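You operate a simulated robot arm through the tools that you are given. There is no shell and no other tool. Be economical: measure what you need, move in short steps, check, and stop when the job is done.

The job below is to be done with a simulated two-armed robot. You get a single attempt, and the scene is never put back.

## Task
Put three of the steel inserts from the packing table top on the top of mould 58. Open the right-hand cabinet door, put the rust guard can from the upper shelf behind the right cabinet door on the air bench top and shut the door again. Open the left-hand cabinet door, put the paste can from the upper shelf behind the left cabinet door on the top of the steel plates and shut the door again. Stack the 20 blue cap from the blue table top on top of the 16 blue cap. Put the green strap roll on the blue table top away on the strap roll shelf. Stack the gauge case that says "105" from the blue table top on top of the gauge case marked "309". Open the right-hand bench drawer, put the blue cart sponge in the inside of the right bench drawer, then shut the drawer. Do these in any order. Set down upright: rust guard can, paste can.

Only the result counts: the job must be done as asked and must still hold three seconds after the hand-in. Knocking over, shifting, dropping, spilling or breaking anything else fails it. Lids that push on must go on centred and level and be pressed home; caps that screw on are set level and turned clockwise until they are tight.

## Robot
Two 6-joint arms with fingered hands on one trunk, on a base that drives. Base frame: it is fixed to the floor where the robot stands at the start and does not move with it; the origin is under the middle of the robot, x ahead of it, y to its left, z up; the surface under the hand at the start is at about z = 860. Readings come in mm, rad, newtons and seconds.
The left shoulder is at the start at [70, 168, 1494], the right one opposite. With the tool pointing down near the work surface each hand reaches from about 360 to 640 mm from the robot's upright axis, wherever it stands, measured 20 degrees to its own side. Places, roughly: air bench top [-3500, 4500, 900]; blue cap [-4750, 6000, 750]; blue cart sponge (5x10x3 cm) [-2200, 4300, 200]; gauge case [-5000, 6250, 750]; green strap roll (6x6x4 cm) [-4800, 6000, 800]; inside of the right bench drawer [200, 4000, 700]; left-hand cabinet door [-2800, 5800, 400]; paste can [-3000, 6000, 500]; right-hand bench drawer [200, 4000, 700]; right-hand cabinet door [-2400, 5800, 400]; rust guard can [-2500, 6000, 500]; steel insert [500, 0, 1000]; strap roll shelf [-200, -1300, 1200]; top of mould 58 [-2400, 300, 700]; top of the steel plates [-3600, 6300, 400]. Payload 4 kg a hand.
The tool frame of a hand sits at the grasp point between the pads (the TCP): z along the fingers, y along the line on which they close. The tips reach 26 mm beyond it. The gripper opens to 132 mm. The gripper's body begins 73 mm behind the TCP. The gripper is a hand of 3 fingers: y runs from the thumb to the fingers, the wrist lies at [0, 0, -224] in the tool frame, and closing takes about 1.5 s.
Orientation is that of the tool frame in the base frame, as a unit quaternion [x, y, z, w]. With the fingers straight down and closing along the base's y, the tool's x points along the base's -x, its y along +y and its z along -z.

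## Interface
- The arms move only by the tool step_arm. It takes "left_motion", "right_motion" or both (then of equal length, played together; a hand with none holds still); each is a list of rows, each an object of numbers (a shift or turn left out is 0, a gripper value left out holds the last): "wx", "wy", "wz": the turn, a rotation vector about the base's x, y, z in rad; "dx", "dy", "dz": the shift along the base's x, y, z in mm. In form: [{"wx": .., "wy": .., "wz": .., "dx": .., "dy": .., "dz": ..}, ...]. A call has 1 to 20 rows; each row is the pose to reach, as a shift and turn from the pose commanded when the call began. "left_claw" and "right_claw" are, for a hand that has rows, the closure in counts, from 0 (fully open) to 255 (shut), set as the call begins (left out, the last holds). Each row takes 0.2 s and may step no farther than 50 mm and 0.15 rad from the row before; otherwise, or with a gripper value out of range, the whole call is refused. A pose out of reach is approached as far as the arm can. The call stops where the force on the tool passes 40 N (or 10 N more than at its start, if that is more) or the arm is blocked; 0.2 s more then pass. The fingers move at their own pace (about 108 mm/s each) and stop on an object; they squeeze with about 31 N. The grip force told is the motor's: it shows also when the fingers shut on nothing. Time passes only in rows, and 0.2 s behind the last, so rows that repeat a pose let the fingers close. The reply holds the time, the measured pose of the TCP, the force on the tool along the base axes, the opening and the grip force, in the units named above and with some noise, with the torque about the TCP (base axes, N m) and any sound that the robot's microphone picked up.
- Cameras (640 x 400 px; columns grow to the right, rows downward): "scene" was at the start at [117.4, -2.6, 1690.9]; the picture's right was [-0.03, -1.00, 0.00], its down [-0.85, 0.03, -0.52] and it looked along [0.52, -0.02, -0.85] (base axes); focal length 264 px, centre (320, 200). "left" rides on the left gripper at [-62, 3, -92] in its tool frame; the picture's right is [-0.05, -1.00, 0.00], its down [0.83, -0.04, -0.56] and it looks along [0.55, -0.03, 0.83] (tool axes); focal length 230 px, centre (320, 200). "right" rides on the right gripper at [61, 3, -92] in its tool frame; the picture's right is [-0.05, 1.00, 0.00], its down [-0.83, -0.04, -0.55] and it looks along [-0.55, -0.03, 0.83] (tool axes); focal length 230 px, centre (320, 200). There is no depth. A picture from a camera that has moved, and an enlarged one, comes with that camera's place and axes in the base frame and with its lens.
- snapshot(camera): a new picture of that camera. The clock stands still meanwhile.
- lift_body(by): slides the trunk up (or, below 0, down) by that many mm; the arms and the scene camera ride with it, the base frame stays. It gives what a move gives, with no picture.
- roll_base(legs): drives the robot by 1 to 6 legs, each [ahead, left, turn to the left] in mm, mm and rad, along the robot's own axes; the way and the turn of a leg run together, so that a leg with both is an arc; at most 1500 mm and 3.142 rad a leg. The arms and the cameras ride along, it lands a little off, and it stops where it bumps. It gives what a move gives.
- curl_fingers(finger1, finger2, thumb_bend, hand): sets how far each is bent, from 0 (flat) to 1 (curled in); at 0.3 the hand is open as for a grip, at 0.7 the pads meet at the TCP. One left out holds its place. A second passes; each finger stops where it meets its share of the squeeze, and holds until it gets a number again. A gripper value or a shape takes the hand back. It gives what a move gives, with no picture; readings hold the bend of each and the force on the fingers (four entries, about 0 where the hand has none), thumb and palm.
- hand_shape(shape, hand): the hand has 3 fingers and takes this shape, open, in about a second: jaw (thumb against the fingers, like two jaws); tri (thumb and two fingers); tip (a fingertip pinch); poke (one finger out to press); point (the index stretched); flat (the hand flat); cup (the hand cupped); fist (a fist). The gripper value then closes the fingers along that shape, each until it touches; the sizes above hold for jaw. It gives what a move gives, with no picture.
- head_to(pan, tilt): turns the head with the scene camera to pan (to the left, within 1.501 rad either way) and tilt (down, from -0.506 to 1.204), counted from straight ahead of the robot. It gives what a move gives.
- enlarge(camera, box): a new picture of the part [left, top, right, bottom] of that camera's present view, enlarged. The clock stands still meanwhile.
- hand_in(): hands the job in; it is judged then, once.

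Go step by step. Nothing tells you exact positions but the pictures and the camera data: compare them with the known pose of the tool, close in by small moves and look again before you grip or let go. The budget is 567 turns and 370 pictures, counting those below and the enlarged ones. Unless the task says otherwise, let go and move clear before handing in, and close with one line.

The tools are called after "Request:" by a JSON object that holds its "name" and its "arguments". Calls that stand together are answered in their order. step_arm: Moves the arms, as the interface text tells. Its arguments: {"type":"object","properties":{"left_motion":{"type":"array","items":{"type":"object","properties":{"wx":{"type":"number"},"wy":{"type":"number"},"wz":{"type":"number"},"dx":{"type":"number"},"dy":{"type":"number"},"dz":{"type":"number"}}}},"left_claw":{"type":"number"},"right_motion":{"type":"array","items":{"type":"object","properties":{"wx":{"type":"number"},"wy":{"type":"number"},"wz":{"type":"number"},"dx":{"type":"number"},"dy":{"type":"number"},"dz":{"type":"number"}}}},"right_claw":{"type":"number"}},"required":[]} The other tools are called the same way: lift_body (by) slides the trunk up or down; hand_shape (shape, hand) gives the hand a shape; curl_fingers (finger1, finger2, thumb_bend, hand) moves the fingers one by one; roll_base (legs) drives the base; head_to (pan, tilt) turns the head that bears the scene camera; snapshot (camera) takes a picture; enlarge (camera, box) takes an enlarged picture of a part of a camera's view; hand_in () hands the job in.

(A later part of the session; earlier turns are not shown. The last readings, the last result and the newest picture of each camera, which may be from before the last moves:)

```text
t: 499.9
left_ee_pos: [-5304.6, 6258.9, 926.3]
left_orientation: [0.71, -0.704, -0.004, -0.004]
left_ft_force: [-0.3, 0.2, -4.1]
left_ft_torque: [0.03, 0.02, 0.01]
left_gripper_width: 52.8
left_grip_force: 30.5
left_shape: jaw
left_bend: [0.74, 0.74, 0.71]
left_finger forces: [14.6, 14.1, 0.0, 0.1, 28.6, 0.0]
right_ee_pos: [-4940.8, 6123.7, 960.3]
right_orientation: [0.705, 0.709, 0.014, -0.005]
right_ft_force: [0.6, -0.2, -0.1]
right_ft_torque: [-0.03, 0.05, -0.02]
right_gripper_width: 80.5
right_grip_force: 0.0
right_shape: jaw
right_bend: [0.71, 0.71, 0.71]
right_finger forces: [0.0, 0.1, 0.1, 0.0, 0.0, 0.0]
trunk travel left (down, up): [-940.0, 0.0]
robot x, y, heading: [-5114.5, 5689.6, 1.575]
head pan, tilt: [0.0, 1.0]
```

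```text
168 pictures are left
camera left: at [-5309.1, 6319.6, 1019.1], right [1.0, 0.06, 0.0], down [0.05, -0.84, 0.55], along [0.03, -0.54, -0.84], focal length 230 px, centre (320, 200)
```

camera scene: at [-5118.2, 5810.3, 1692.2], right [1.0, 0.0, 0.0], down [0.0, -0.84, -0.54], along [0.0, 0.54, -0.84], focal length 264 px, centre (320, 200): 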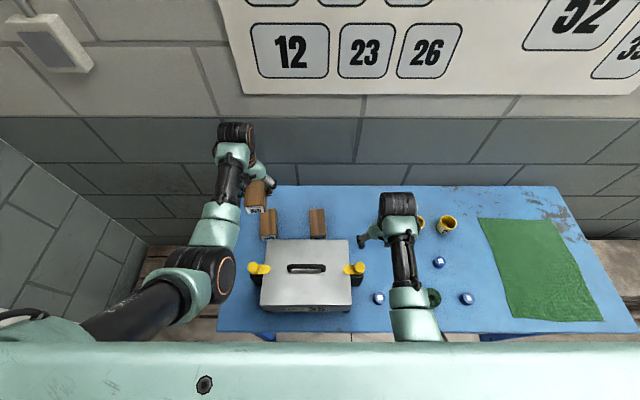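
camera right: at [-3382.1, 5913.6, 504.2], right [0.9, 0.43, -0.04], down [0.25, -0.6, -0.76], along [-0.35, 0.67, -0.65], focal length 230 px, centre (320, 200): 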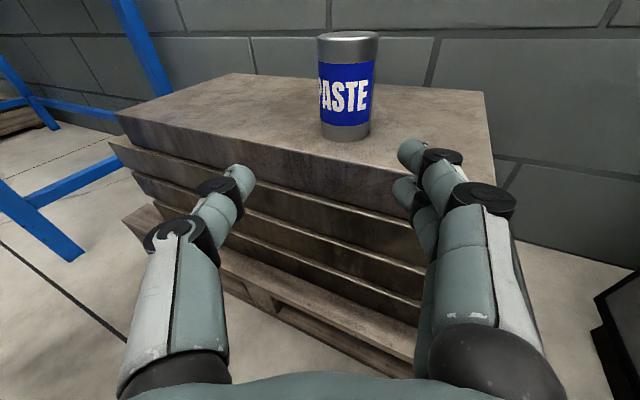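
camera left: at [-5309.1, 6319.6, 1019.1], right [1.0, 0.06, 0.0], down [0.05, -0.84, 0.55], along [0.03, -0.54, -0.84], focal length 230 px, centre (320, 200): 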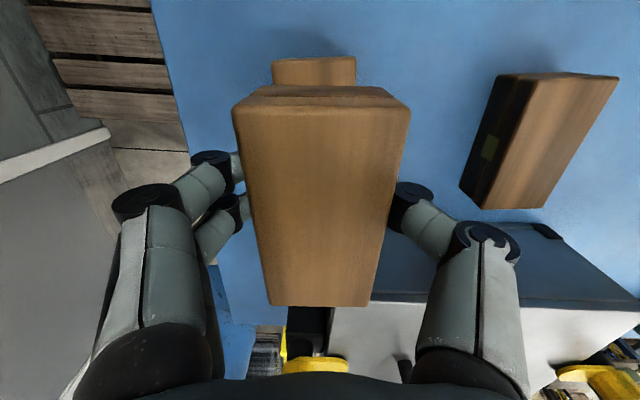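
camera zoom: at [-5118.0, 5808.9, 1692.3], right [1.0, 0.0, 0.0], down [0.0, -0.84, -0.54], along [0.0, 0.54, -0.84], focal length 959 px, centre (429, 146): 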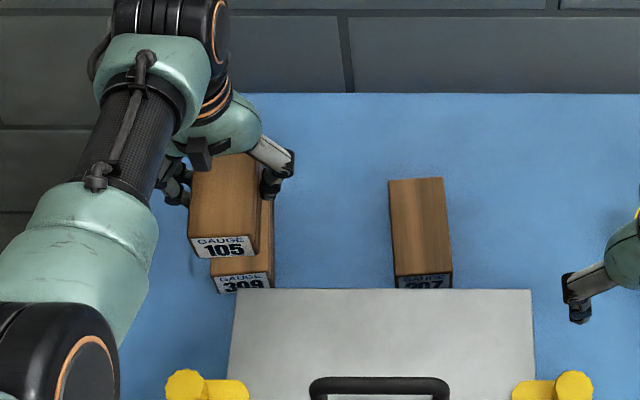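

Head view: 105 needs ~+7 mm in y; yaw matches. Adjust and lower to contact.

Request:
{"name": "step_arm", "arguments": {"left_motion": [{"dx": -2, "dy": 7, "dz": -10}, {"dx": -2, "dy": 7, "dz": -25}, {"dx": -2, "dy": 7, "dz": -36}]}}

Request:
{"name": "enlarge", "arguments": {"camera": "scene", "box": [240, 190, 310, 245]}}

Request:
{"name": "enlarge", "arguments": {"camera": "left", "box": [220, 20, 420, 140]}}

```text
t: 500.7
left_ee_pos: [-5304.9, 6265.8, 891.2]
left_orientation: [0.71, -0.704, -0.004, -0.002]
left_ft_force: [-0.5, -0.2, -3.3]
left_ft_torque: [0.03, -0.04, -0.01]
left_gripper_width: 52.8
left_grip_force: 30.6
left_shape: jaw
left_bend: [0.74, 0.74, 0.71]
left_finger forces: [14.6, 14.0, 0.0, 0.1, 28.4, 0.0]
right_ee_pos: [-4941.6, 6123.2, 960.4]
right_orientation: [0.705, 0.709, 0.014, -0.006]
right_ft_force: [1.0, 0.8, 0.4]
right_ft_torque: [0.04, -0.01, -0.01]
right_gripper_width: 80.7
right_grip_force: 0.0
right_shape: jaw
right_bend: [0.71, 0.71, 0.71]
right_finger forces: [0.0, 0.1, 0.0, 0.1, 0.0, 0.1]
trunk travel left (down, up): [-940.0, 0.0]
robot x, y, heading: [-5117.3, 5688.8, 1.569]
head pan, tilt: [0.0, 1.0]
```

```text
7.27 times, centred on (275, 218) of scene
camera zoom: at [-5118.0, 5808.4, 1692.4], right [1.0, 0.0, 0.0], down [0.0, -0.84, -0.54], along [0.0, 0.54, -0.84], focal length 1918 px, centre (647, 73)
```

zoom: 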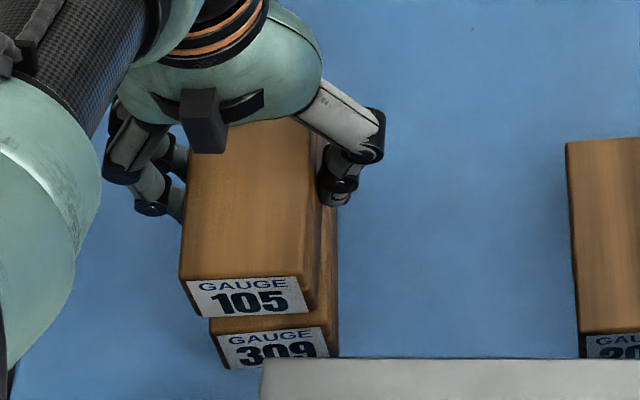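

```text
3.20 times, centred on (320, 80) of left
camera zoom: at [-5310.4, 6326.2, 984.1], right [1.0, 0.06, 0.0], down [0.05, -0.84, 0.55], along [0.03, -0.54, -0.84], focal length 736 px, centre (320, 584)
```

zoom: 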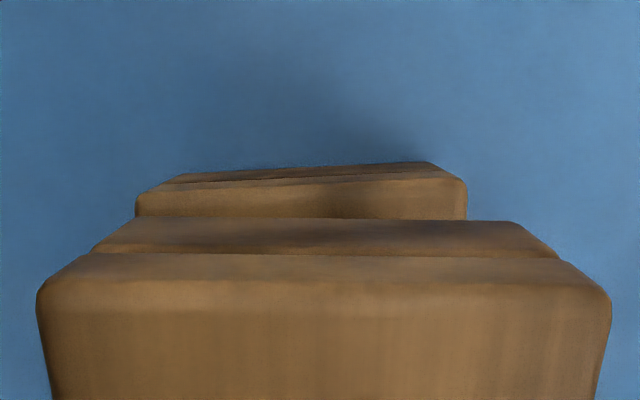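

Rotate 3° and shift 4 mm in y, then lower until contact.

Request:
{"name": "step_arm", "arguments": {"left_motion": [{"dy": 4, "wz": 0.05, "dz": -4}, {"dy": 4, "wz": 0.05, "dz": -8}, {"dy": 4, "wz": 0.05, "dz": -12}]}}

Request:
{"name": "step_arm", "arguments": {"left_motion": [{"dz": -3}, {"dz": -6}]}}

```text
t: 501.5
left_ee_pos: [-5307.4, 6266.8, 885.2]
left_orientation: [0.728, -0.686, -0.005, -0.003]
left_ft_force: [0.6, -0.5, -5.1]
left_ft_torque: [0.07, 0.01, 0.0]
left_gripper_width: 53.0
left_grip_force: 31.0
left_shape: jaw
left_bend: [0.74, 0.74, 0.71]
left_finger forces: [14.7, 13.9, 0.0, 0.0, 28.5, 0.0]
left hand out of reach, approached as far as the arm can: row 3
right_ee_pos: [-4942.7, 6123.4, 960.4]
right_orientation: [0.704, 0.71, 0.014, -0.006]
right_ft_force: [0.1, 0.0, -0.2]
right_ft_torque: [0.02, -0.01, -0.01]
right_gripper_width: 80.5
right_grip_force: 0.0
right_shape: jaw
right_bend: [0.71, 0.71, 0.71]
right_finger forces: [0.1, 0.0, 0.1, 0.1, 0.1, 0.0]
trunk travel left (down, up): [-940.0, 0.0]
robot x, y, heading: [-5114.8, 5688.6, 1.571]
head pan, tilt: [0.0, 1.0]
```

```text
t: 502.1
left_ee_pos: [-5306.5, 6263.5, 882.4]
left_orientation: [0.728, -0.686, -0.005, -0.003]
left_ft_force: [0.2, 1.2, -3.5]
left_ft_torque: [0.01, 0.01, -0.03]
left_gripper_width: 52.7
left_grip_force: 30.8
left_shape: jaw
left_bend: [0.74, 0.74, 0.71]
left_finger forces: [14.6, 14.0, 0.0, 0.1, 28.5, 0.0]
left hand out of reach, approached as far as the arm can: row 2
right_ee_pos: [-4942.1, 6123.0, 961.1]
right_orientation: [0.705, 0.709, 0.014, -0.006]
right_ft_force: [0.8, 0.0, -0.2]
right_ft_torque: [0.02, -0.02, 0.0]
right_gripper_width: 80.5
right_grip_force: 0.0
right_shape: jaw
right_bend: [0.71, 0.71, 0.71]
right_finger forces: [0.0, 0.0, 0.1, 0.1, 0.0, 0.0]
trunk travel left (down, up): [-940.0, 0.0]
robot x, y, heading: [-5120.5, 5690.6, 1.573]
head pan, tilt: [0.0, 1.0]
```

At arm reach limit; unload the arm by raising it relative and lowering the trunk.

Request:
{"name": "step_arm", "arguments": {"left_motion": [{"dz": 15, "dy": 3}, {"dz": 30, "dy": 3}]}}

Request:
{"name": "lift_body", "arguments": {"by": -20}}

Request:
{"name": "enlarge", "arguments": {"camera": "scene", "box": [240, 190, 310, 245]}}

Request:
{"name": "enlarge", "arguments": {"camera": "left", "box": [220, 20, 420, 140]}}

```text
t: 502.7
left_ee_pos: [-5307.5, 6268.0, 914.2]
left_orientation: [0.728, -0.686, -0.004, -0.003]
left_ft_force: [-0.7, 0.8, -4.5]
left_ft_torque: [0.04, 0.0, 0.0]
left_gripper_width: 52.6
left_grip_force: 31.5
left_shape: jaw
left_bend: [0.74, 0.74, 0.71]
left_finger forces: [14.5, 14.0, 0.0, 0.1, 28.5, 0.0]
right_ee_pos: [-4942.0, 6121.5, 960.7]
right_orientation: [0.705, 0.709, 0.013, -0.005]
right_ft_force: [0.2, 0.1, 0.6]
right_ft_torque: [-0.01, 0.02, 0.0]
right_gripper_width: 80.7
right_grip_force: 0.0
right_shape: jaw
right_bend: [0.71, 0.71, 0.71]
right_finger forces: [0.0, 0.1, 0.1, 0.0, 0.1, 0.0]
trunk travel left (down, up): [-940.0, 0.0]
robot x, y, heading: [-5115.7, 5685.5, 1.572]
head pan, tilt: [0.0, 1.0]
```

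```text
t: 503.4
left_ee_pos: [-5306.2, 6268.1, 892.9]
left_orientation: [0.727, -0.686, -0.004, -0.003]
left_ft_force: [0.3, -0.5, -4.6]
left_ft_torque: [0.03, -0.04, 0.0]
left_gripper_width: 52.8
left_grip_force: 30.9
left_shape: jaw
left_bend: [0.74, 0.74, 0.71]
left_finger forces: [14.7, 14.0, 0.0, 0.0, 28.4, 0.0]
right_ee_pos: [-4940.8, 6124.8, 940.0]
right_orientation: [0.705, 0.709, 0.014, -0.006]
right_ft_force: [-0.9, -0.5, -0.2]
right_ft_torque: [0.02, -0.01, 0.01]
right_gripper_width: 80.3
right_grip_force: 0.1
right_shape: jaw
right_bend: [0.71, 0.71, 0.71]
right_finger forces: [0.0, 0.0, 0.0, 0.0, 0.0, 0.0]
trunk travel left (down, up): [-920.0, 20.0]
robot x, y, heading: [-5114.6, 5687.6, 1.573]
head pan, tilt: [0.0, 1.0]
```

```text
7.27 times, centred on (275, 218) of scene
camera zoom: at [-5118.1, 5808.6, 1672.3], right [1.0, 0.0, 0.0], down [0.0, -0.84, -0.54], along [0.0, 0.54, -0.84], focal length 1918 px, centre (647, 73)
```

zoom: 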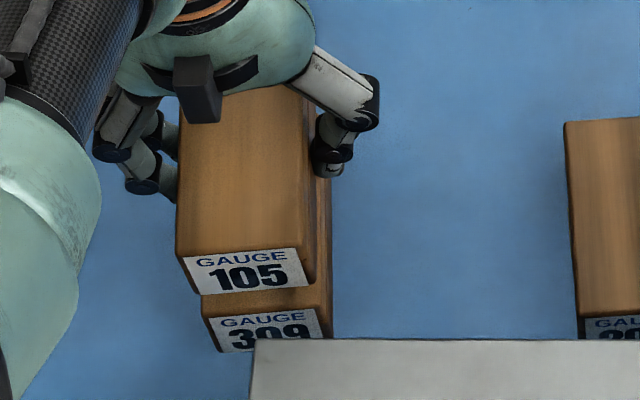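

```text
3.20 times, centred on (320, 80) of left
camera zoom: at [-5314.0, 6328.6, 984.5], right [0.99, 0.11, 0.0], down [0.09, -0.83, 0.55], along [0.06, -0.54, -0.84], focal length 736 px, centre (320, 584)
```

zoom: 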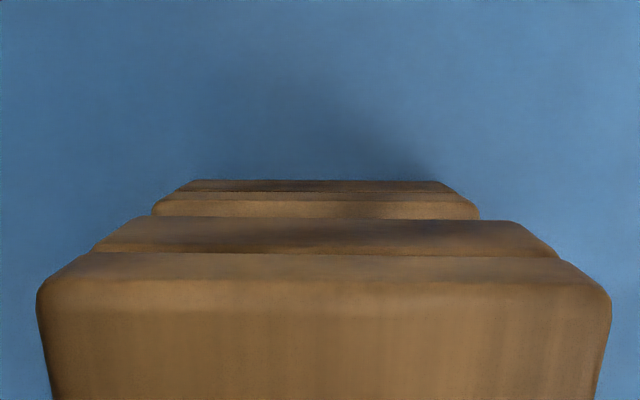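

Aligned within ~2 mm. Lower with the trunk until contact.

Request:
{"name": "lift_body", "arguments": {"by": -10}}

Request:
{"name": "lift_body", "arguments": {"by": -5}}

```text
t: 504.0
left_ee_pos: [-5306.7, 6267.6, 881.6]
left_orientation: [0.728, -0.685, -0.004, -0.003]
left_ft_force: [-0.1, -0.8, -3.6]
left_ft_torque: [0.05, -0.01, -0.03]
left_gripper_width: 52.9
left_grip_force: 30.9
left_shape: jaw
left_bend: [0.74, 0.74, 0.71]
left_finger forces: [14.6, 14.0, 0.1, 0.1, 28.5, 0.1]
right_ee_pos: [-4941.6, 6124.6, 930.1]
right_orientation: [0.705, 0.709, 0.014, -0.006]
right_ft_force: [-0.6, 0.7, -0.6]
right_ft_torque: [-0.01, 0.02, 0.01]
right_gripper_width: 80.4
right_grip_force: 0.0
right_shape: jaw
right_bend: [0.71, 0.71, 0.71]
right_finger forces: [0.0, 0.0, 0.0, 0.1, 0.0, 0.0]
trunk travel left (down, up): [-910.0, 30.0]
robot x, y, heading: [-5117.5, 5692.7, 1.574]
head pan, tilt: [0.0, 1.0]
```

```text
t: 504.5
left_ee_pos: [-5306.0, 6268.4, 877.0]
left_orientation: [0.728, -0.686, -0.004, -0.003]
left_ft_force: [-1.3, 0.4, -4.5]
left_ft_torque: [0.0, 0.01, -0.02]
left_gripper_width: 52.9
left_grip_force: 30.3
left_shape: jaw
left_bend: [0.74, 0.74, 0.71]
left_finger forces: [14.6, 13.9, 0.0, 0.1, 28.4, 0.0]
right_ee_pos: [-4941.3, 6124.3, 924.6]
right_orientation: [0.705, 0.709, 0.014, -0.006]
right_ft_force: [0.6, 0.5, 0.8]
right_ft_torque: [0.0, 0.0, -0.01]
right_gripper_width: 80.5
right_grip_force: 0.0
right_shape: jaw
right_bend: [0.71, 0.71, 0.71]
right_finger forces: [0.0, 0.0, 0.0, 0.1, 0.0, 0.0]
trunk travel left (down, up): [-905.0, 35.0]
robot x, y, heading: [-5114.5, 5690.6, 1.578]
head pan, tilt: [0.0, 1.0]
```

Request:
{"name": "lift_body", "arguments": {"by": -5}}

Request:
{"name": "lift_body", "arguments": {"by": -4}}

Request:
{"name": "enlarge", "arguments": {"camera": "scene", "box": [240, 190, 310, 245]}}

```text
t: 505.1
left_ee_pos: [-5306.3, 6268.0, 872.3]
left_orientation: [0.728, -0.686, -0.005, -0.004]
left_ft_force: [0.8, 0.3, -4.3]
left_ft_torque: [0.0, -0.01, 0.02]
left_gripper_width: 52.7
left_grip_force: 31.4
left_shape: jaw
left_bend: [0.74, 0.74, 0.71]
left_finger forces: [14.5, 14.0, 0.0, 0.1, 28.5, 0.1]
right_ee_pos: [-4941.1, 6123.9, 919.5]
right_orientation: [0.704, 0.71, 0.014, -0.006]
right_ft_force: [-0.4, 0.3, -0.6]
right_ft_torque: [0.03, -0.03, 0.03]
right_gripper_width: 80.6
right_grip_force: 0.0
right_shape: jaw
right_bend: [0.71, 0.71, 0.71]
right_finger forces: [0.0, 0.0, 0.0, 0.0, 0.0, 0.1]
trunk travel left (down, up): [-900.0, 40.0]
robot x, y, heading: [-5118.8, 5689.1, 1.569]
head pan, tilt: [0.0, 1.0]
```

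```text
t: 505.6
left_ee_pos: [-5307.4, 6268.8, 870.1]
left_orientation: [0.728, -0.686, -0.006, -0.003]
left_ft_force: [-0.9, -1.5, 10.1]
left_ft_torque: [-0.06, 0.14, 0.04]
left_gripper_width: 52.8
left_grip_force: 30.9
left_shape: jaw
left_bend: [0.74, 0.74, 0.71]
left_finger forces: [14.8, 14.8, 0.0, 0.0, 29.2, 0.0]
right_ee_pos: [-4941.1, 6122.2, 916.7]
right_orientation: [0.705, 0.709, 0.015, -0.006]
right_ft_force: [0.8, -0.5, 0.5]
right_ft_torque: [0.01, 0.01, -0.01]
right_gripper_width: 80.4
right_grip_force: 0.1
right_shape: jaw
right_bend: [0.71, 0.71, 0.71]
right_finger forces: [0.1, 0.0, 0.1, 0.0, 0.1, 0.0]
trunk travel left (down, up): [-896.0, 44.0]
robot x, y, heading: [-5119.4, 5689.0, 1.572]
head pan, tilt: [0.0, 1.0]
```

```text
7.27 times, centred on (275, 218) of scene
camera zoom: at [-5117.5, 5806.3, 1648.7], right [1.0, 0.0, 0.0], down [0.0, -0.84, -0.54], along [0.0, 0.54, -0.84], focal length 1918 px, centre (647, 73)
```

zoom: 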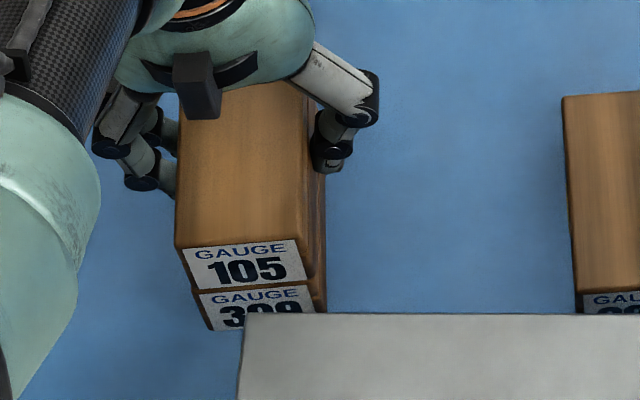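

Contact with good alignment. Release and lift.

Request:
{"name": "step_arm", "arguments": {"left_motion": [{}, {}, {}, {}], "left_claw": 105}}

Request:
{"name": "lift_body", "arguments": {"by": 44}}

Request:
{"name": "step_arm", "arguments": {"left_motion": [{"dz": 30}, {"dz": 60}, {"dz": 90}]}}

Request:
{"name": "snapshot", "arguments": {"camera": "left"}}

Request:
{"name": "enlarge", "arguments": {"camera": "scene", "box": [220, 170, 360, 270]}}

```text
t: 506.6
left_ee_pos: [-5306.5, 6267.6, 868.3]
left_orientation: [0.727, -0.686, -0.005, -0.003]
left_ft_force: [-0.6, 0.0, 0.3]
left_ft_torque: [0.0, 0.04, 0.0]
left_gripper_width: 77.3
left_grip_force: 0.0
left_shape: jaw
left_bend: [0.72, 0.72, 0.7]
left_finger forces: [0.1, 0.0, 0.0, 0.0, 0.0, 0.0]
right_ee_pos: [-4941.6, 6123.9, 916.5]
right_orientation: [0.704, 0.71, 0.014, -0.006]
right_ft_force: [0.9, 0.2, -0.1]
right_ft_torque: [-0.02, 0.05, 0.01]
right_gripper_width: 80.7
right_grip_force: 0.1
right_shape: jaw
right_bend: [0.71, 0.71, 0.71]
right_finger forces: [0.0, 0.0, 0.0, 0.0, 0.0, 0.0]
trunk travel left (down, up): [-896.0, 44.0]
robot x, y, heading: [-5118.4, 5687.9, 1.575]
head pan, tilt: [0.0, 1.0]
```

```text
t: 507.5
left_ee_pos: [-5306.1, 6267.6, 912.3]
left_orientation: [0.727, -0.686, -0.005, -0.002]
left_ft_force: [0.0, 0.3, -0.5]
left_ft_torque: [-0.02, 0.0, 0.05]
left_gripper_width: 77.2
left_grip_force: 0.0
left_shape: jaw
left_bend: [0.72, 0.72, 0.7]
left_finger forces: [0.1, 0.0, 0.0, 0.0, 0.1, 0.0]
right_ee_pos: [-4942.5, 6123.2, 961.3]
right_orientation: [0.705, 0.709, 0.014, -0.005]
right_ft_force: [0.4, -0.5, -0.6]
right_ft_torque: [0.0, -0.04, 0.03]
right_gripper_width: 80.5
right_grip_force: 0.1
right_shape: jaw
right_bend: [0.71, 0.71, 0.71]
right_finger forces: [0.0, 0.0, 0.0, 0.0, 0.1, 0.0]
trunk travel left (down, up): [-940.0, 0.0]
robot x, y, heading: [-5115.9, 5691.0, 1.579]
head pan, tilt: [0.0, 1.0]
```

```text
t: 508.3
left_ee_pos: [-5306.2, 6268.2, 1001.9]
left_orientation: [0.728, -0.686, -0.005, -0.003]
left_ft_force: [-0.8, -0.1, 0.1]
left_ft_torque: [-0.02, 0.03, -0.01]
left_gripper_width: 77.4
left_grip_force: 0.1
left_shape: jaw
left_bend: [0.72, 0.72, 0.7]
left_finger forces: [0.0, 0.0, 0.0, 0.0, 0.1, 0.0]
right_ee_pos: [-4942.7, 6122.6, 961.5]
right_orientation: [0.704, 0.71, 0.014, -0.006]
right_ft_force: [0.7, 0.3, 0.1]
right_ft_torque: [-0.01, 0.03, -0.01]
right_gripper_width: 80.6
right_grip_force: 0.0
right_shape: jaw
right_bend: [0.71, 0.71, 0.71]
right_finger forces: [0.1, 0.0, 0.0, 0.0, 0.0, 0.0]
trunk travel left (down, up): [-940.0, 0.0]
robot x, y, heading: [-5119.5, 5687.8, 1.575]
head pan, tilt: [0.0, 1.0]
```

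```text
162 pictures are left
camera left: at [-5312.8, 6328.2, 1094.1], right [0.99, 0.11, 0.0], down [0.09, -0.83, 0.55], along [0.06, -0.54, -0.84], focal length 230 px, centre (320, 200)
```

left: 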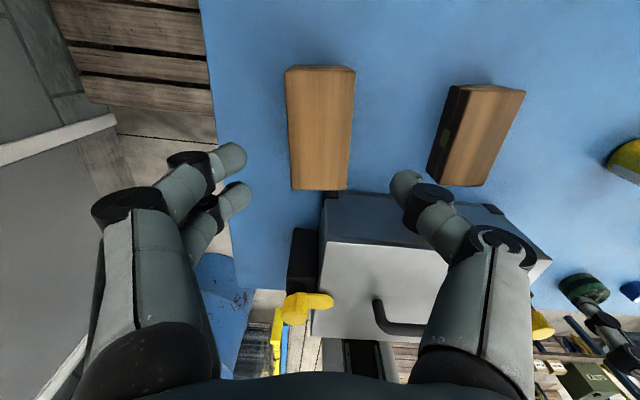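

```text
4.00 times, centred on (290, 220) of scene
camera zoom: at [-5117.6, 5808.1, 1692.3], right [1.0, 0.0, 0.0], down [0.0, -0.84, -0.54], along [0.0, 0.54, -0.84], focal length 1055 px, centre (440, 120)
```

zoom: 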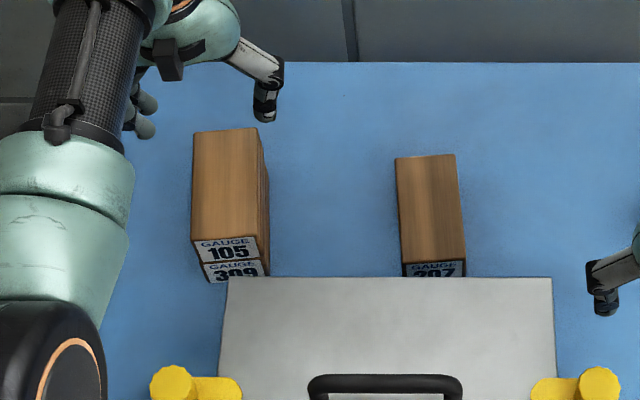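

Stacked nicely. Next the 20 cap: move the left hand above it.

Request:
{"name": "roll_base", "arguments": {"legs": [[-150, 0, 0], [0, -378, 0]]}}

Request:
{"name": "step_arm", "arguments": {"left_motion": [{"dy": -40, "dz": -20, "wz": -0.05}, {"dy": -80, "dz": -40, "wz": -0.05}, {"dy": -118, "dz": -60, "wz": -0.05}]}}

Request:
{"name": "snapshot", "arguments": {"camera": "left"}}

Request:
{"name": "snapshot", "arguments": {"camera": "scene"}}

```text
t: 511.6
left_ee_pos: [-4939.1, 6121.9, 1001.2]
left_orientation: [0.727, -0.687, -0.004, -0.003]
left_ft_force: [-0.1, -0.6, -0.8]
left_ft_torque: [-0.01, -0.02, -0.02]
left_gripper_width: 77.0
left_grip_force: 0.0
left_shape: jaw
left_bend: [0.72, 0.72, 0.7]
left_finger forces: [0.0, 0.1, 0.0, 0.0, 0.0, 0.0]
right_ee_pos: [-4574.2, 5975.2, 960.5]
right_orientation: [0.705, 0.709, 0.014, -0.005]
right_ft_force: [-0.2, 1.4, -0.2]
right_ft_torque: [0.02, 0.01, 0.01]
right_gripper_width: 80.3
right_grip_force: 0.0
right_shape: jaw
right_bend: [0.71, 0.71, 0.71]
right_finger forces: [0.1, 0.0, 0.1, 0.0, 0.0, 0.0]
trunk travel left (down, up): [-940.0, 0.0]
robot x, y, heading: [-4748.0, 5542.2, 1.57]
head pan, tilt: [0.0, 1.0]
```

```text
t: 512.4
left_ee_pos: [-4936.6, 6003.1, 940.1]
left_orientation: [0.71, -0.705, -0.006, -0.003]
left_ft_force: [-0.2, 0.4, -0.4]
left_ft_torque: [-0.02, 0.01, 0.0]
left_gripper_width: 77.3
left_grip_force: 0.2
left_shape: jaw
left_bend: [0.72, 0.72, 0.7]
left_finger forces: [0.0, 0.0, 0.0, 0.0, 0.1, 0.0]
right_ee_pos: [-4573.0, 5975.5, 960.2]
right_orientation: [0.705, 0.709, 0.015, -0.006]
right_ft_force: [0.9, -0.1, 0.7]
right_ft_torque: [-0.01, 0.04, 0.04]
right_gripper_width: 80.4
right_grip_force: 0.1
right_shape: jaw
right_bend: [0.71, 0.71, 0.71]
right_finger forces: [0.0, 0.1, 0.1, 0.0, 0.1, 0.0]
trunk travel left (down, up): [-940.0, 0.0]
robot x, y, heading: [-4749.6, 5539.3, 1.567]
head pan, tilt: [0.0, 1.0]
```

```text
160 pictures are left
camera left: at [-4941.3, 6063.5, 1032.8], right [1.0, 0.06, 0.0], down [0.05, -0.84, 0.54], along [0.03, -0.54, -0.84], focal length 230 px, centre (320, 200)
```

left: 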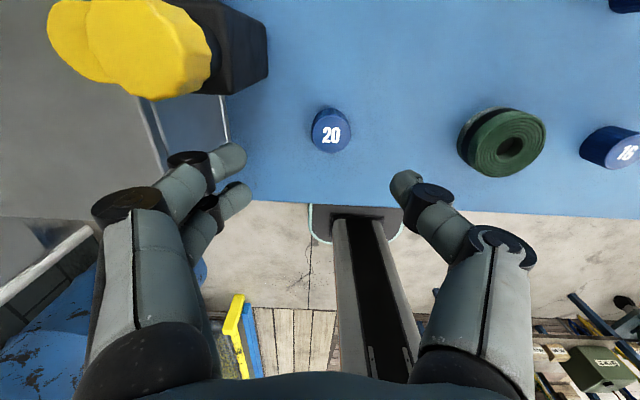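

```text
159 pictures are left
camera scene: at [-4748.9, 5659.5, 1692.5], right [1.0, 0.0, 0.0], down [0.0, -0.84, -0.54], along [0.0, 0.54, -0.84], focal length 264 px, centre (320, 200)
```

scene: 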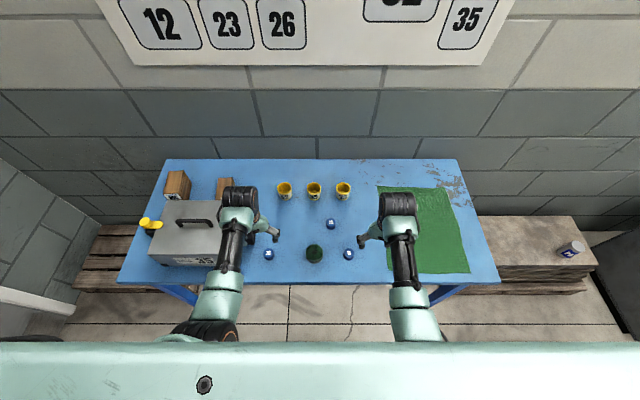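

Cap 20 at (-4928, 6000). Align and descend.

Request:
{"name": "step_arm", "arguments": {"left_motion": [{"dx": 9, "dy": -3, "dz": -30}, {"dx": 9, "dy": -3, "dz": -65}, {"dx": 9, "dy": -3, "dz": -92}], "left_claw": 118}}

Request:
{"name": "snapshot", "arguments": {"camera": "left"}}

```text
t: 513.2
left_ee_pos: [-4928.1, 6003.2, 849.6]
left_orientation: [0.709, -0.705, -0.005, -0.002]
left_ft_force: [0.3, -0.4, -0.2]
left_ft_torque: [0.0, 0.03, -0.01]
left_gripper_width: 71.4
left_grip_force: 0.1
left_shape: jaw
left_bend: [0.72, 0.72, 0.7]
left_finger forces: [0.1, 0.0, 0.0, 0.0, 0.0, 0.0]
right_ee_pos: [-4574.5, 5976.1, 961.1]
right_orientation: [0.705, 0.709, 0.015, -0.006]
right_ft_force: [0.0, 0.2, -0.6]
right_ft_torque: [0.0, -0.02, 0.02]
right_gripper_width: 80.7
right_grip_force: 0.0
right_shape: jaw
right_bend: [0.71, 0.71, 0.71]
right_finger forces: [0.1, 0.0, 0.0, 0.0, 0.0, 0.0]
trunk travel left (down, up): [-940.0, 0.0]
robot x, y, heading: [-4748.6, 5538.0, 1.565]
head pan, tilt: [0.0, 1.0]
```

```text
158 pictures are left
camera left: at [-4931.3, 6063.1, 942.0], right [1.0, 0.06, 0.0], down [0.05, -0.84, 0.55], along [0.03, -0.55, -0.84], focal length 230 px, centre (320, 200)
```

left: 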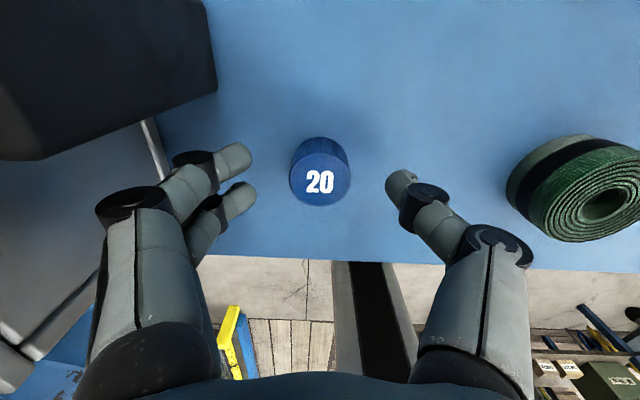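

Request:
{"name": "step_arm", "arguments": {"left_motion": [{"dy": -9, "dz": -8}, {"dy": -9, "dz": -16}, {"dy": -9, "dz": -20}]}}

Request:
{"name": "snapshot", "arguments": {"camera": "left"}}

```text
t: 514.0
left_ee_pos: [-4927.7, 5991.5, 829.9]
left_orientation: [0.71, -0.704, -0.005, -0.002]
left_ft_force: [-1.1, 0.0, 0.9]
left_ft_torque: [0.0, 0.04, 0.01]
left_gripper_width: 71.5
left_grip_force: 0.1
left_shape: jaw
left_bend: [0.72, 0.72, 0.7]
left_finger forces: [0.0, 0.0, 0.1, 0.0, 0.1, 0.0]
right_ee_pos: [-4573.3, 5974.5, 961.2]
right_orientation: [0.705, 0.709, 0.014, -0.005]
right_ft_force: [0.1, 0.4, -0.8]
right_ft_torque: [0.0, 0.01, 0.0]
right_gripper_width: 80.4
right_grip_force: 0.1
right_shape: jaw
right_bend: [0.71, 0.71, 0.71]
right_finger forces: [0.0, 0.0, 0.0, 0.1, 0.0, 0.0]
trunk travel left (down, up): [-940.0, 0.0]
robot x, y, heading: [-4750.0, 5539.9, 1.571]
head pan, tilt: [0.0, 1.0]
```

```text
157 pictures are left
camera left: at [-4931.5, 6052.9, 921.9], right [1.0, 0.06, 0.0], down [0.05, -0.84, 0.55], along [0.03, -0.54, -0.84], focal length 230 px, centre (320, 200)
```

left: 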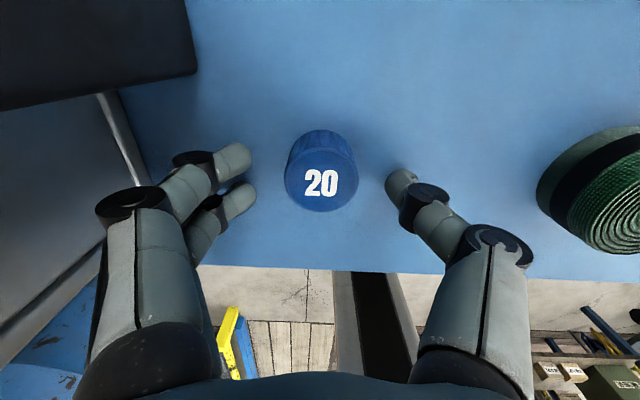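

Request:
{"name": "step_arm", "arguments": {"left_motion": [{"dz": -3, "dy": 2}, {"dz": -3, "dy": 2}, {"dz": -3, "dy": 2}, {"dz": -3, "dy": 2}, {"dz": -3, "dy": 2}, {"dz": -3, "dy": 2}], "left_claw": 255}}

Request:
{"name": "step_arm", "arguments": {"left_motion": [{"dz": 30}, {"dz": 65}, {"dz": 100}]}}

Request:
{"name": "snapshot", "arguments": {"camera": "left"}}

```text
t: 515.4
left_ee_pos: [-4927.8, 5994.6, 826.2]
left_orientation: [0.71, -0.705, -0.006, -0.002]
left_ft_force: [0.1, 0.2, 6.8]
left_ft_torque: [0.11, 0.1, 0.03]
left_gripper_width: 27.0
left_grip_force: 30.8
left_shape: jaw
left_bend: [0.73, 0.75, 0.7]
left_finger forces: [24.8, 8.9, 0.0, 0.0, 27.8, 0.0]
right_ee_pos: [-4573.1, 5975.4, 960.6]
right_orientation: [0.705, 0.709, 0.014, -0.006]
right_ft_force: [-0.2, 1.0, 0.0]
right_ft_torque: [-0.03, -0.01, -0.02]
right_gripper_width: 80.4
right_grip_force: 0.1
right_shape: jaw
right_bend: [0.71, 0.71, 0.71]
right_finger forces: [0.0, 0.0, 0.0, 0.0, 0.0, 0.1]
trunk travel left (down, up): [-940.0, 0.0]
robot x, y, heading: [-4751.6, 5543.5, 1.57]
head pan, tilt: [0.0, 1.0]
```

```text
t: 516.2
left_ee_pos: [-4926.7, 5992.4, 925.9]
left_orientation: [0.71, -0.704, -0.005, -0.002]
left_ft_force: [-0.1, -0.6, -0.3]
left_ft_torque: [0.01, 0.03, -0.02]
left_gripper_width: 26.5
left_grip_force: 30.9
left_shape: jaw
left_bend: [0.73, 0.75, 0.7]
left_finger forces: [18.3, 9.8, 0.1, 0.0, 26.2, 0.1]
right_ee_pos: [-4573.2, 5975.0, 959.7]
right_orientation: [0.705, 0.709, 0.014, -0.006]
right_ft_force: [0.9, 0.3, 0.8]
right_ft_torque: [0.04, 0.02, -0.05]
right_gripper_width: 80.5
right_grip_force: 0.0
right_shape: jaw
right_bend: [0.71, 0.71, 0.71]
right_finger forces: [0.0, 0.1, 0.1, 0.0, 0.0, 0.1]
trunk travel left (down, up): [-940.0, 0.0]
robot x, y, heading: [-4747.1, 5538.1, 1.573]
head pan, tilt: [0.0, 1.0]
```

```text
156 pictures are left
camera left: at [-4931.5, 6053.4, 1018.5], right [1.0, 0.06, 0.0], down [0.05, -0.84, 0.55], along [0.03, -0.55, -0.84], focal length 230 px, centre (320, 200)
```

left: 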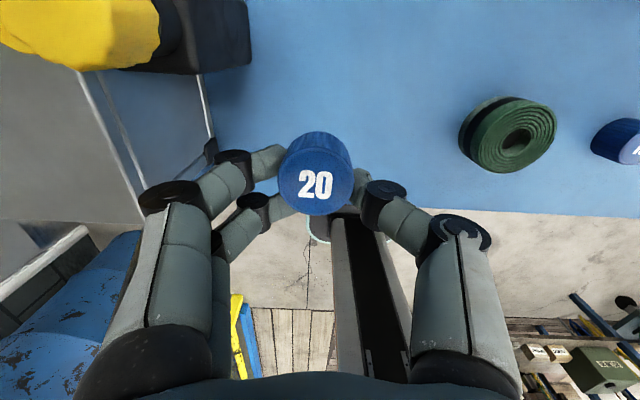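

Cap 20 held. Move over cap 16.

Request:
{"name": "roll_base", "arguments": {"legs": [[0, -278, 0]]}}

Request:
{"name": "snapshot", "arguments": {"camera": "left"}}

Request:
{"name": "snapshot", "arguments": {"camera": "scene"}}

```text
t: 518.1
left_ee_pos: [-4650.3, 5992.5, 925.2]
left_orientation: [0.71, -0.704, -0.004, -0.003]
left_ft_force: [0.5, 0.2, 0.1]
left_ft_torque: [0.02, -0.02, -0.01]
left_gripper_width: 26.6
left_grip_force: 30.8
left_shape: jaw
left_bend: [0.73, 0.75, 0.7]
left_finger forces: [18.5, 9.7, 0.0, 0.1, 26.3, 0.0]
right_ee_pos: [-4295.1, 5975.6, 960.6]
right_orientation: [0.706, 0.709, 0.015, -0.006]
right_ft_force: [-0.3, 0.6, -1.3]
right_ft_torque: [0.01, -0.04, -0.02]
right_gripper_width: 80.3
right_grip_force: 0.0
right_shape: jaw
right_bend: [0.71, 0.71, 0.71]
right_finger forces: [0.0, 0.0, 0.0, 0.1, 0.0, 0.0]
trunk travel left (down, up): [-940.0, 0.0]
robot x, y, heading: [-4468.9, 5543.1, 1.57]
head pan, tilt: [0.0, 1.0]
```

```text
155 pictures are left
camera left: at [-4654.5, 6053.8, 1018.0], right [1.0, 0.06, 0.0], down [0.05, -0.84, 0.55], along [0.03, -0.55, -0.84], focal length 230 px, centre (320, 200)
```

left: 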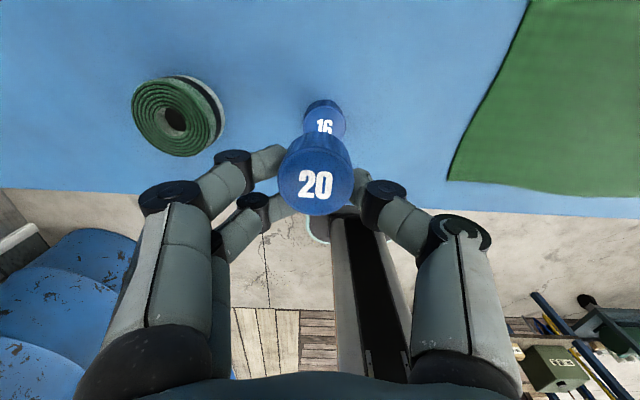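

```text
154 pictures are left
camera scene: at [-4473.6, 5661.0, 1692.4], right [1.0, 0.0, 0.0], down [0.0, -0.84, -0.54], along [0.0, 0.54, -0.84], focal length 264 px, centre (320, 200)
```

scene: 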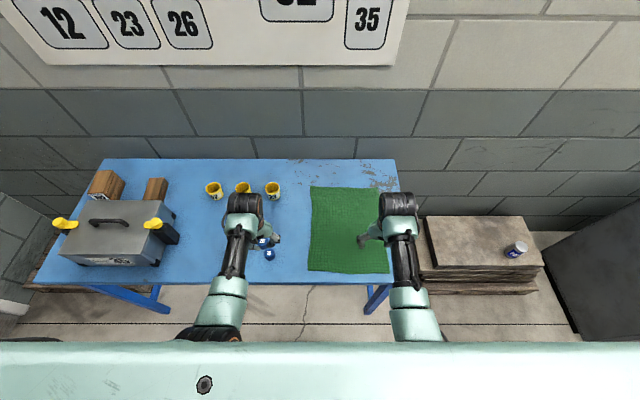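

Request:
{"name": "enlarge", "arguments": {"camera": "left", "box": [270, 80, 370, 230]}}

Request:
{"name": "enlarge", "arguments": {"camera": "scene", "box": [240, 220, 300, 270]}}

```text
2.67 times, centred on (320, 155) of left
camera zoom: at [-4654.5, 6053.8, 1018.0], right [1.0, 0.06, 0.0], down [0.05, -0.84, 0.55], along [0.03, -0.55, -0.84], focal length 614 px, centre (320, 320)
```

zoom: 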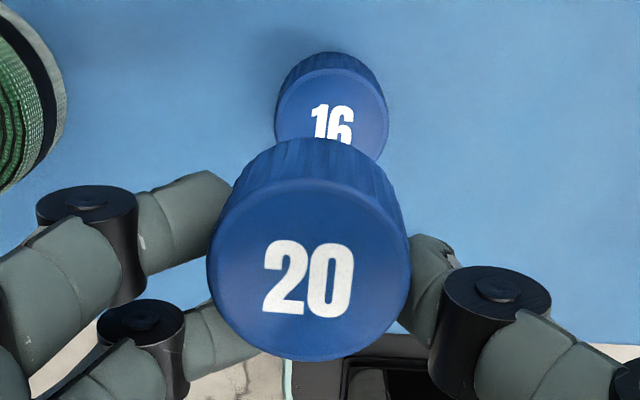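

```text
8.00 times, centred on (270, 245) of scene
camera zoom: at [-4473.6, 5661.0, 1692.4], right [1.0, 0.0, 0.0], down [0.0, -0.84, -0.54], along [0.0, 0.54, -0.84], focal length 2110 px, centre (720, -160)
```

zoom: 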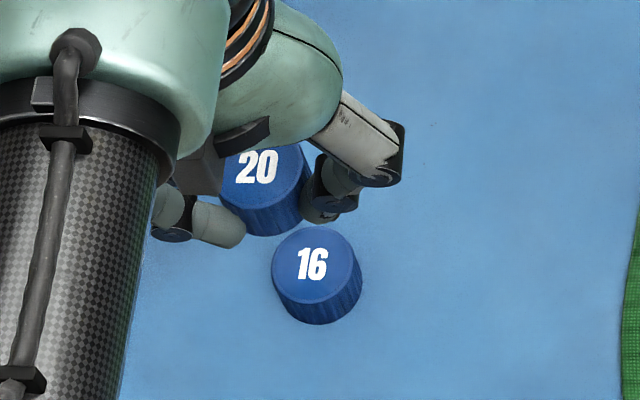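

16 is offset from the held cap by about (+4, 0) mm. Adjust and lower close.

Request:
{"name": "step_arm", "arguments": {"left_motion": [{"dx": 4, "dz": -25}, {"dx": 4, "dz": -50}, {"dx": 4, "dz": -62}]}}

Request:
{"name": "enlarge", "arguments": {"camera": "left", "box": [270, 80, 370, 230]}}

Request:
{"name": "enlarge", "arguments": {"camera": "scene", "box": [240, 220, 300, 270]}}

```text
t: 518.9
left_ee_pos: [-4643.9, 5993.6, 864.2]
left_orientation: [0.709, -0.705, -0.005, -0.003]
left_ft_force: [-0.9, -0.6, -0.7]
left_ft_torque: [0.01, 0.02, -0.02]
left_gripper_width: 26.3
left_grip_force: 30.8
left_shape: jaw
left_bend: [0.73, 0.75, 0.7]
left_finger forces: [18.6, 10.1, 0.0, 0.1, 26.3, 0.0]
right_ee_pos: [-4293.4, 5976.8, 959.0]
right_orientation: [0.705, 0.709, 0.014, -0.005]
right_ft_force: [-0.9, 0.5, 0.2]
right_ft_torque: [-0.02, 0.02, 0.01]
right_gripper_width: 80.1
right_grip_force: 0.1
right_shape: jaw
right_bend: [0.71, 0.71, 0.71]
right_finger forces: [0.1, 0.1, 0.0, 0.1, 0.0, 0.0]
trunk travel left (down, up): [-940.0, 0.0]
robot x, y, heading: [-4470.9, 5541.9, 1.572]
head pan, tilt: [0.0, 1.0]
```

```text
2.67 times, centred on (320, 155) of left
camera zoom: at [-4648.8, 6054.0, 956.5], right [1.0, 0.06, 0.0], down [0.05, -0.84, 0.55], along [0.03, -0.54, -0.84], focal length 614 px, centre (320, 320)
```

zoom: 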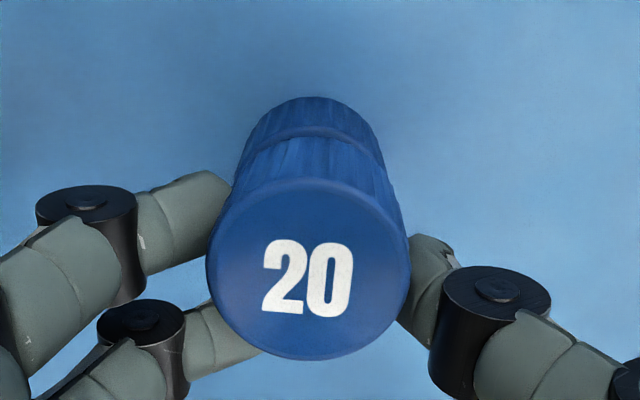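

```text
8.00 times, centred on (270, 245) of scene
camera zoom: at [-4469.7, 5661.1, 1692.4], right [1.0, 0.0, 0.0], down [0.0, -0.84, -0.54], along [0.0, 0.54, -0.84], focal length 2110 px, centre (720, -160)
```

zoom: 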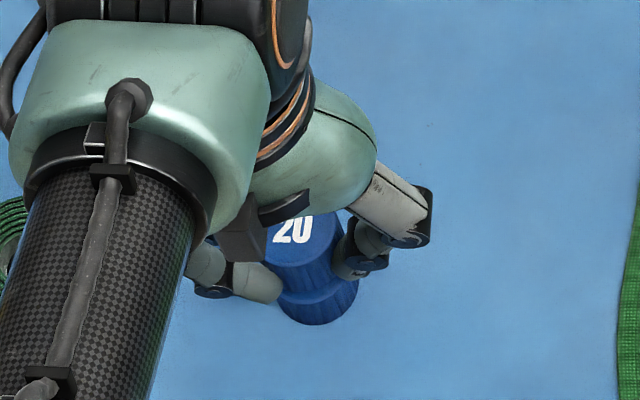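

Request:
{"name": "step_arm", "arguments": {"left_motion": [{"dx": 1.5, "dz": -3}, {"dx": 1.5, "dz": -6}, {"dx": 1.5, "dz": -8}]}}

Request:
{"name": "step_arm", "arguments": {"left_motion": [{"dz": -1.5}, {"dz": -3}]}}

```text
t: 519.7
left_ee_pos: [-4642.5, 5992.4, 855.1]
left_orientation: [0.71, -0.705, -0.005, -0.003]
left_ft_force: [-0.2, 0.4, -0.7]
left_ft_torque: [0.01, 0.03, 0.0]
left_gripper_width: 26.3
left_grip_force: 31.1
left_shape: jaw
left_bend: [0.73, 0.75, 0.7]
left_finger forces: [18.7, 10.0, 0.1, 0.0, 26.2, 0.0]
right_ee_pos: [-4294.5, 5976.3, 960.8]
right_orientation: [0.705, 0.709, 0.014, -0.006]
right_ft_force: [1.4, -0.8, 0.0]
right_ft_torque: [0.03, 0.0, -0.03]
right_gripper_width: 80.3
right_grip_force: 0.0
right_shape: jaw
right_bend: [0.71, 0.71, 0.71]
right_finger forces: [0.0, 0.0, 0.0, 0.0, 0.0, 0.0]
trunk travel left (down, up): [-940.0, 0.0]
robot x, y, heading: [-4470.3, 5543.9, 1.57]
head pan, tilt: [0.0, 1.0]
```

```text
t: 520.3
left_ee_pos: [-4643.0, 5993.4, 853.5]
left_orientation: [0.71, -0.705, -0.006, -0.002]
left_ft_force: [0.4, -0.1, 1.3]
left_ft_torque: [0.02, -0.01, 0.0]
left_gripper_width: 26.6
left_grip_force: 30.9
left_shape: jaw
left_bend: [0.73, 0.75, 0.7]
left_finger forces: [18.7, 10.1, 0.1, 0.1, 26.3, 0.1]
right_ee_pos: [-4294.9, 5975.5, 959.5]
right_orientation: [0.706, 0.708, 0.015, -0.006]
right_ft_force: [-0.1, 0.7, 0.6]
right_ft_torque: [0.0, -0.01, -0.01]
right_gripper_width: 80.3
right_grip_force: 0.0
right_shape: jaw
right_bend: [0.71, 0.71, 0.71]
right_finger forces: [0.0, 0.0, 0.0, 0.0, 0.0, 0.0]
trunk travel left (down, up): [-940.0, 0.0]
robot x, y, heading: [-4469.4, 5540.4, 1.573]
head pan, tilt: [0.0, 1.0]
```

Request:
{"name": "step_arm", "arguments": {"left_motion": [{"dz": -1.5}, {"dz": -3}]}}

Request:
{"name": "enlarge", "arguments": {"camera": "left", "box": [270, 80, 370, 230]}}

Request:
{"name": "enlarge", "arguments": {"camera": "scene", "box": [240, 220, 300, 270]}}

```text
t: 520.9
left_ee_pos: [-4643.1, 5993.4, 850.7]
left_orientation: [0.71, -0.705, -0.007, -0.004]
left_ft_force: [-1.0, -1.6, 14.1]
left_ft_torque: [0.1, 0.24, 0.02]
left_gripper_width: 26.6
left_grip_force: 31.1
left_shape: jaw
left_bend: [0.73, 0.75, 0.71]
left_finger forces: [20.5, 11.7, 0.1, 0.1, 28.8, 0.1]
right_ee_pos: [-4293.7, 5974.9, 960.6]
right_orientation: [0.705, 0.709, 0.014, -0.007]
right_ft_force: [-0.5, -0.2, 0.8]
right_ft_torque: [-0.02, -0.04, 0.0]
right_gripper_width: 80.6
right_grip_force: 0.0
right_shape: jaw
right_bend: [0.71, 0.71, 0.71]
right_finger forces: [0.0, 0.1, 0.1, 0.0, 0.0, 0.0]
trunk travel left (down, up): [-940.0, 0.0]
robot x, y, heading: [-4469.8, 5540.0, 1.571]
head pan, tilt: [0.0, 1.0]
```

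```text
2.67 times, centred on (320, 155) of left
camera zoom: at [-4647.0, 6053.8, 944.3], right [1.0, 0.06, 0.0], down [0.05, -0.84, 0.54], along [0.03, -0.54, -0.84], focal length 614 px, centre (320, 320)
```

zoom: 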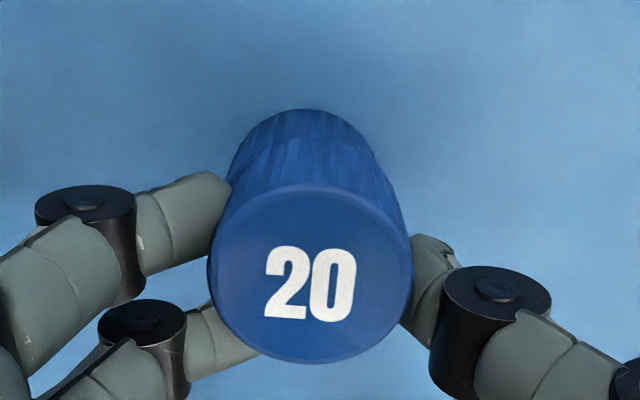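

```text
8.00 times, centred on (270, 245) of scene
camera zoom: at [-4469.7, 5658.3, 1692.8], right [1.0, 0.0, 0.0], down [0.0, -0.84, -0.54], along [0.0, 0.54, -0.84], focal length 2110 px, centre (720, -160)
```

zoom: 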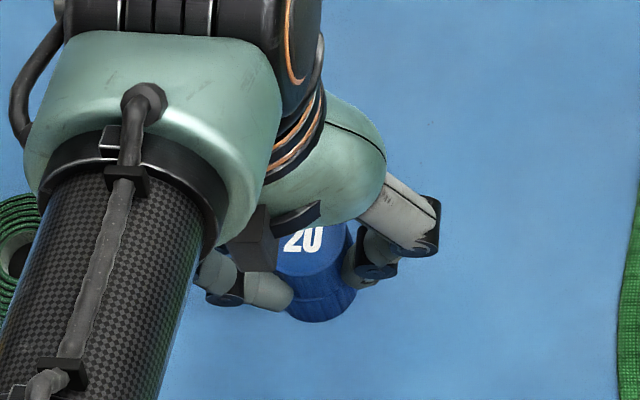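

Aligned and in contact. Release and lift straight up.

Request:
{"name": "step_arm", "arguments": {"left_motion": [{"dz": 2}, {"dz": 2}, {"dz": 2}, {"dz": 2}], "left_claw": 150}}

Request:
{"name": "step_arm", "arguments": {"left_motion": [{"dz": 20}, {"dz": 50}, {"dz": 90}]}}

Request:
{"name": "enlarge", "arguments": {"camera": "left", "box": [220, 60, 420, 230]}}

Request:
{"name": "enlarge", "arguments": {"camera": "scene", "box": [220, 220, 320, 280]}}

```text
t: 521.9
left_ee_pos: [-4643.3, 5994.6, 851.3]
left_orientation: [0.709, -0.705, -0.005, -0.002]
left_ft_force: [-0.3, -0.1, -0.2]
left_ft_torque: [0.01, 0.0, -0.02]
left_gripper_width: 53.9
left_grip_force: 0.1
left_shape: jaw
left_bend: [0.73, 0.73, 0.7]
left_finger forces: [0.0, 0.0, 0.1, 0.1, 0.1, 0.1]
right_ee_pos: [-4293.8, 5975.4, 960.0]
right_orientation: [0.705, 0.709, 0.014, -0.006]
right_ft_force: [-0.3, -0.7, -0.6]
right_ft_torque: [0.0, 0.0, 0.02]
right_gripper_width: 80.6
right_grip_force: 0.0
right_shape: jaw
right_bend: [0.71, 0.71, 0.71]
right_finger forces: [0.0, 0.0, 0.0, 0.0, 0.0, 0.1]
trunk travel left (down, up): [-940.0, 0.0]
robot x, y, heading: [-4472.9, 5538.6, 1.572]
head pan, tilt: [0.0, 1.0]
```

```text
t: 522.7
left_ee_pos: [-4644.5, 5995.7, 941.0]
left_orientation: [0.71, -0.704, -0.005, -0.003]
left_ft_force: [-0.5, -0.2, 0.5]
left_ft_torque: [0.01, 0.02, 0.01]
left_gripper_width: 53.8
left_grip_force: 0.0
left_shape: jaw
left_bend: [0.73, 0.73, 0.7]
left_finger forces: [0.0, 0.1, 0.1, 0.0, 0.0, 0.0]
right_ee_pos: [-4294.6, 5975.7, 961.9]
right_orientation: [0.705, 0.709, 0.015, -0.006]
right_ft_force: [-0.6, 0.2, 1.0]
right_ft_torque: [0.01, 0.01, 0.01]
right_gripper_width: 80.2
right_grip_force: 0.1
right_shape: jaw
right_bend: [0.71, 0.71, 0.71]
right_finger forces: [0.1, 0.1, 0.0, 0.0, 0.0, 0.1]
trunk travel left (down, up): [-940.0, 0.0]
robot x, y, heading: [-4466.0, 5543.8, 1.571]
head pan, tilt: [0.0, 1.0]
```

```text
2.35 times, centred on (320, 145) of left
camera zoom: at [-4648.0, 6055.1, 1033.9], right [1.0, 0.06, 0.0], down [0.05, -0.84, 0.55], along [0.03, -0.55, -0.84], focal length 541 px, centre (320, 329)
```

zoom: 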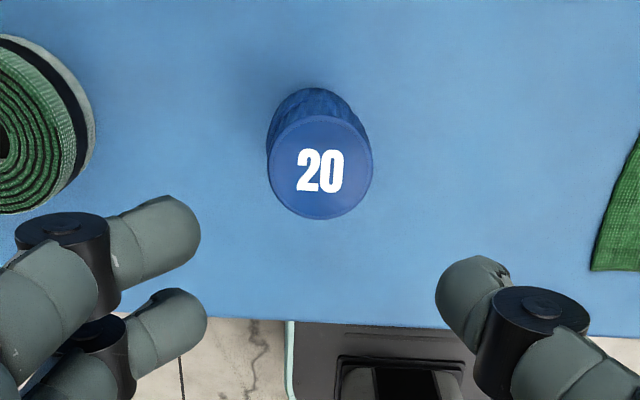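

```text
6.40 times, centred on (270, 250) of scene
camera zoom: at [-4470.3, 5660.7, 1692.4], right [1.0, 0.0, 0.0], down [0.0, -0.84, -0.54], along [0.0, 0.54, -0.84], focal length 1688 px, centre (640, -120)
```

zoom: 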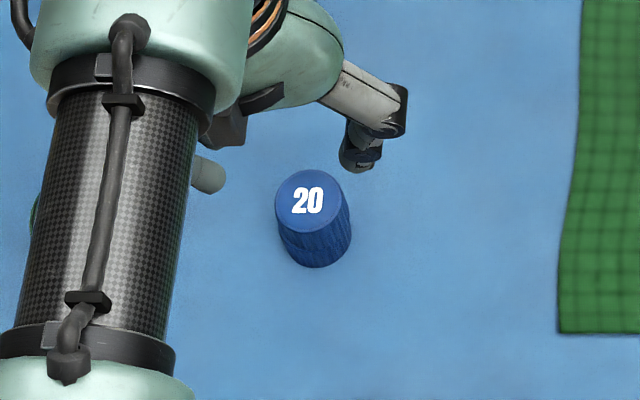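

Caps stacked. Now the green strap roll: shift the left hand over it.

Request:
{"name": "roll_base", "arguments": {"legs": [[0, 139, 0]]}}

Request:
{"name": "snapshot", "arguments": {"camera": "left"}}

```text
t: 524.0
left_ee_pos: [-4780.9, 5994.0, 941.5]
left_orientation: [0.71, -0.704, -0.006, -0.002]
left_ft_force: [0.0, -0.7, 0.3]
left_ft_torque: [0.02, 0.0, 0.04]
left_gripper_width: 54.1
left_grip_force: 0.1
left_shape: jaw
left_bend: [0.73, 0.73, 0.7]
left_finger forces: [0.0, 0.0, 0.1, 0.0, 0.0, 0.0]
right_ee_pos: [-4430.2, 5975.0, 959.8]
right_orientation: [0.706, 0.708, 0.012, -0.007]
right_ft_force: [0.5, 0.2, 0.4]
right_ft_torque: [0.02, -0.03, 0.01]
right_gripper_width: 80.5
right_grip_force: 0.1
right_shape: jaw
right_bend: [0.71, 0.71, 0.71]
right_finger forces: [0.0, 0.0, 0.0, 0.0, 0.0, 0.0]
trunk travel left (down, up): [-940.0, 0.0]
robot x, y, heading: [-4603.0, 5537.7, 1.574]
head pan, tilt: [0.0, 1.0]
```

```text
145 pictures are left
camera left: at [-4783.8, 6055.2, 1034.1], right [1.0, 0.06, 0.0], down [0.05, -0.84, 0.55], along [0.03, -0.55, -0.84], focal length 230 px, centre (320, 200)
```

left: 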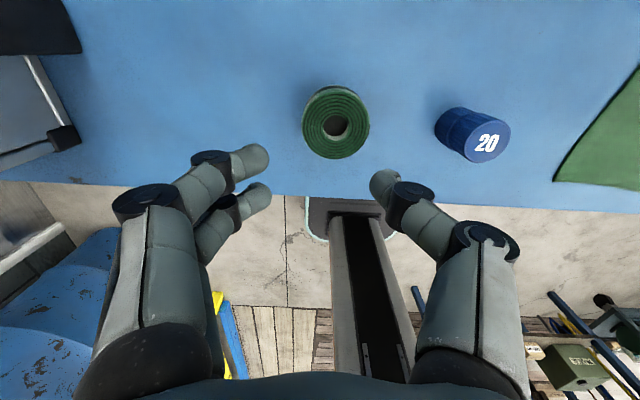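

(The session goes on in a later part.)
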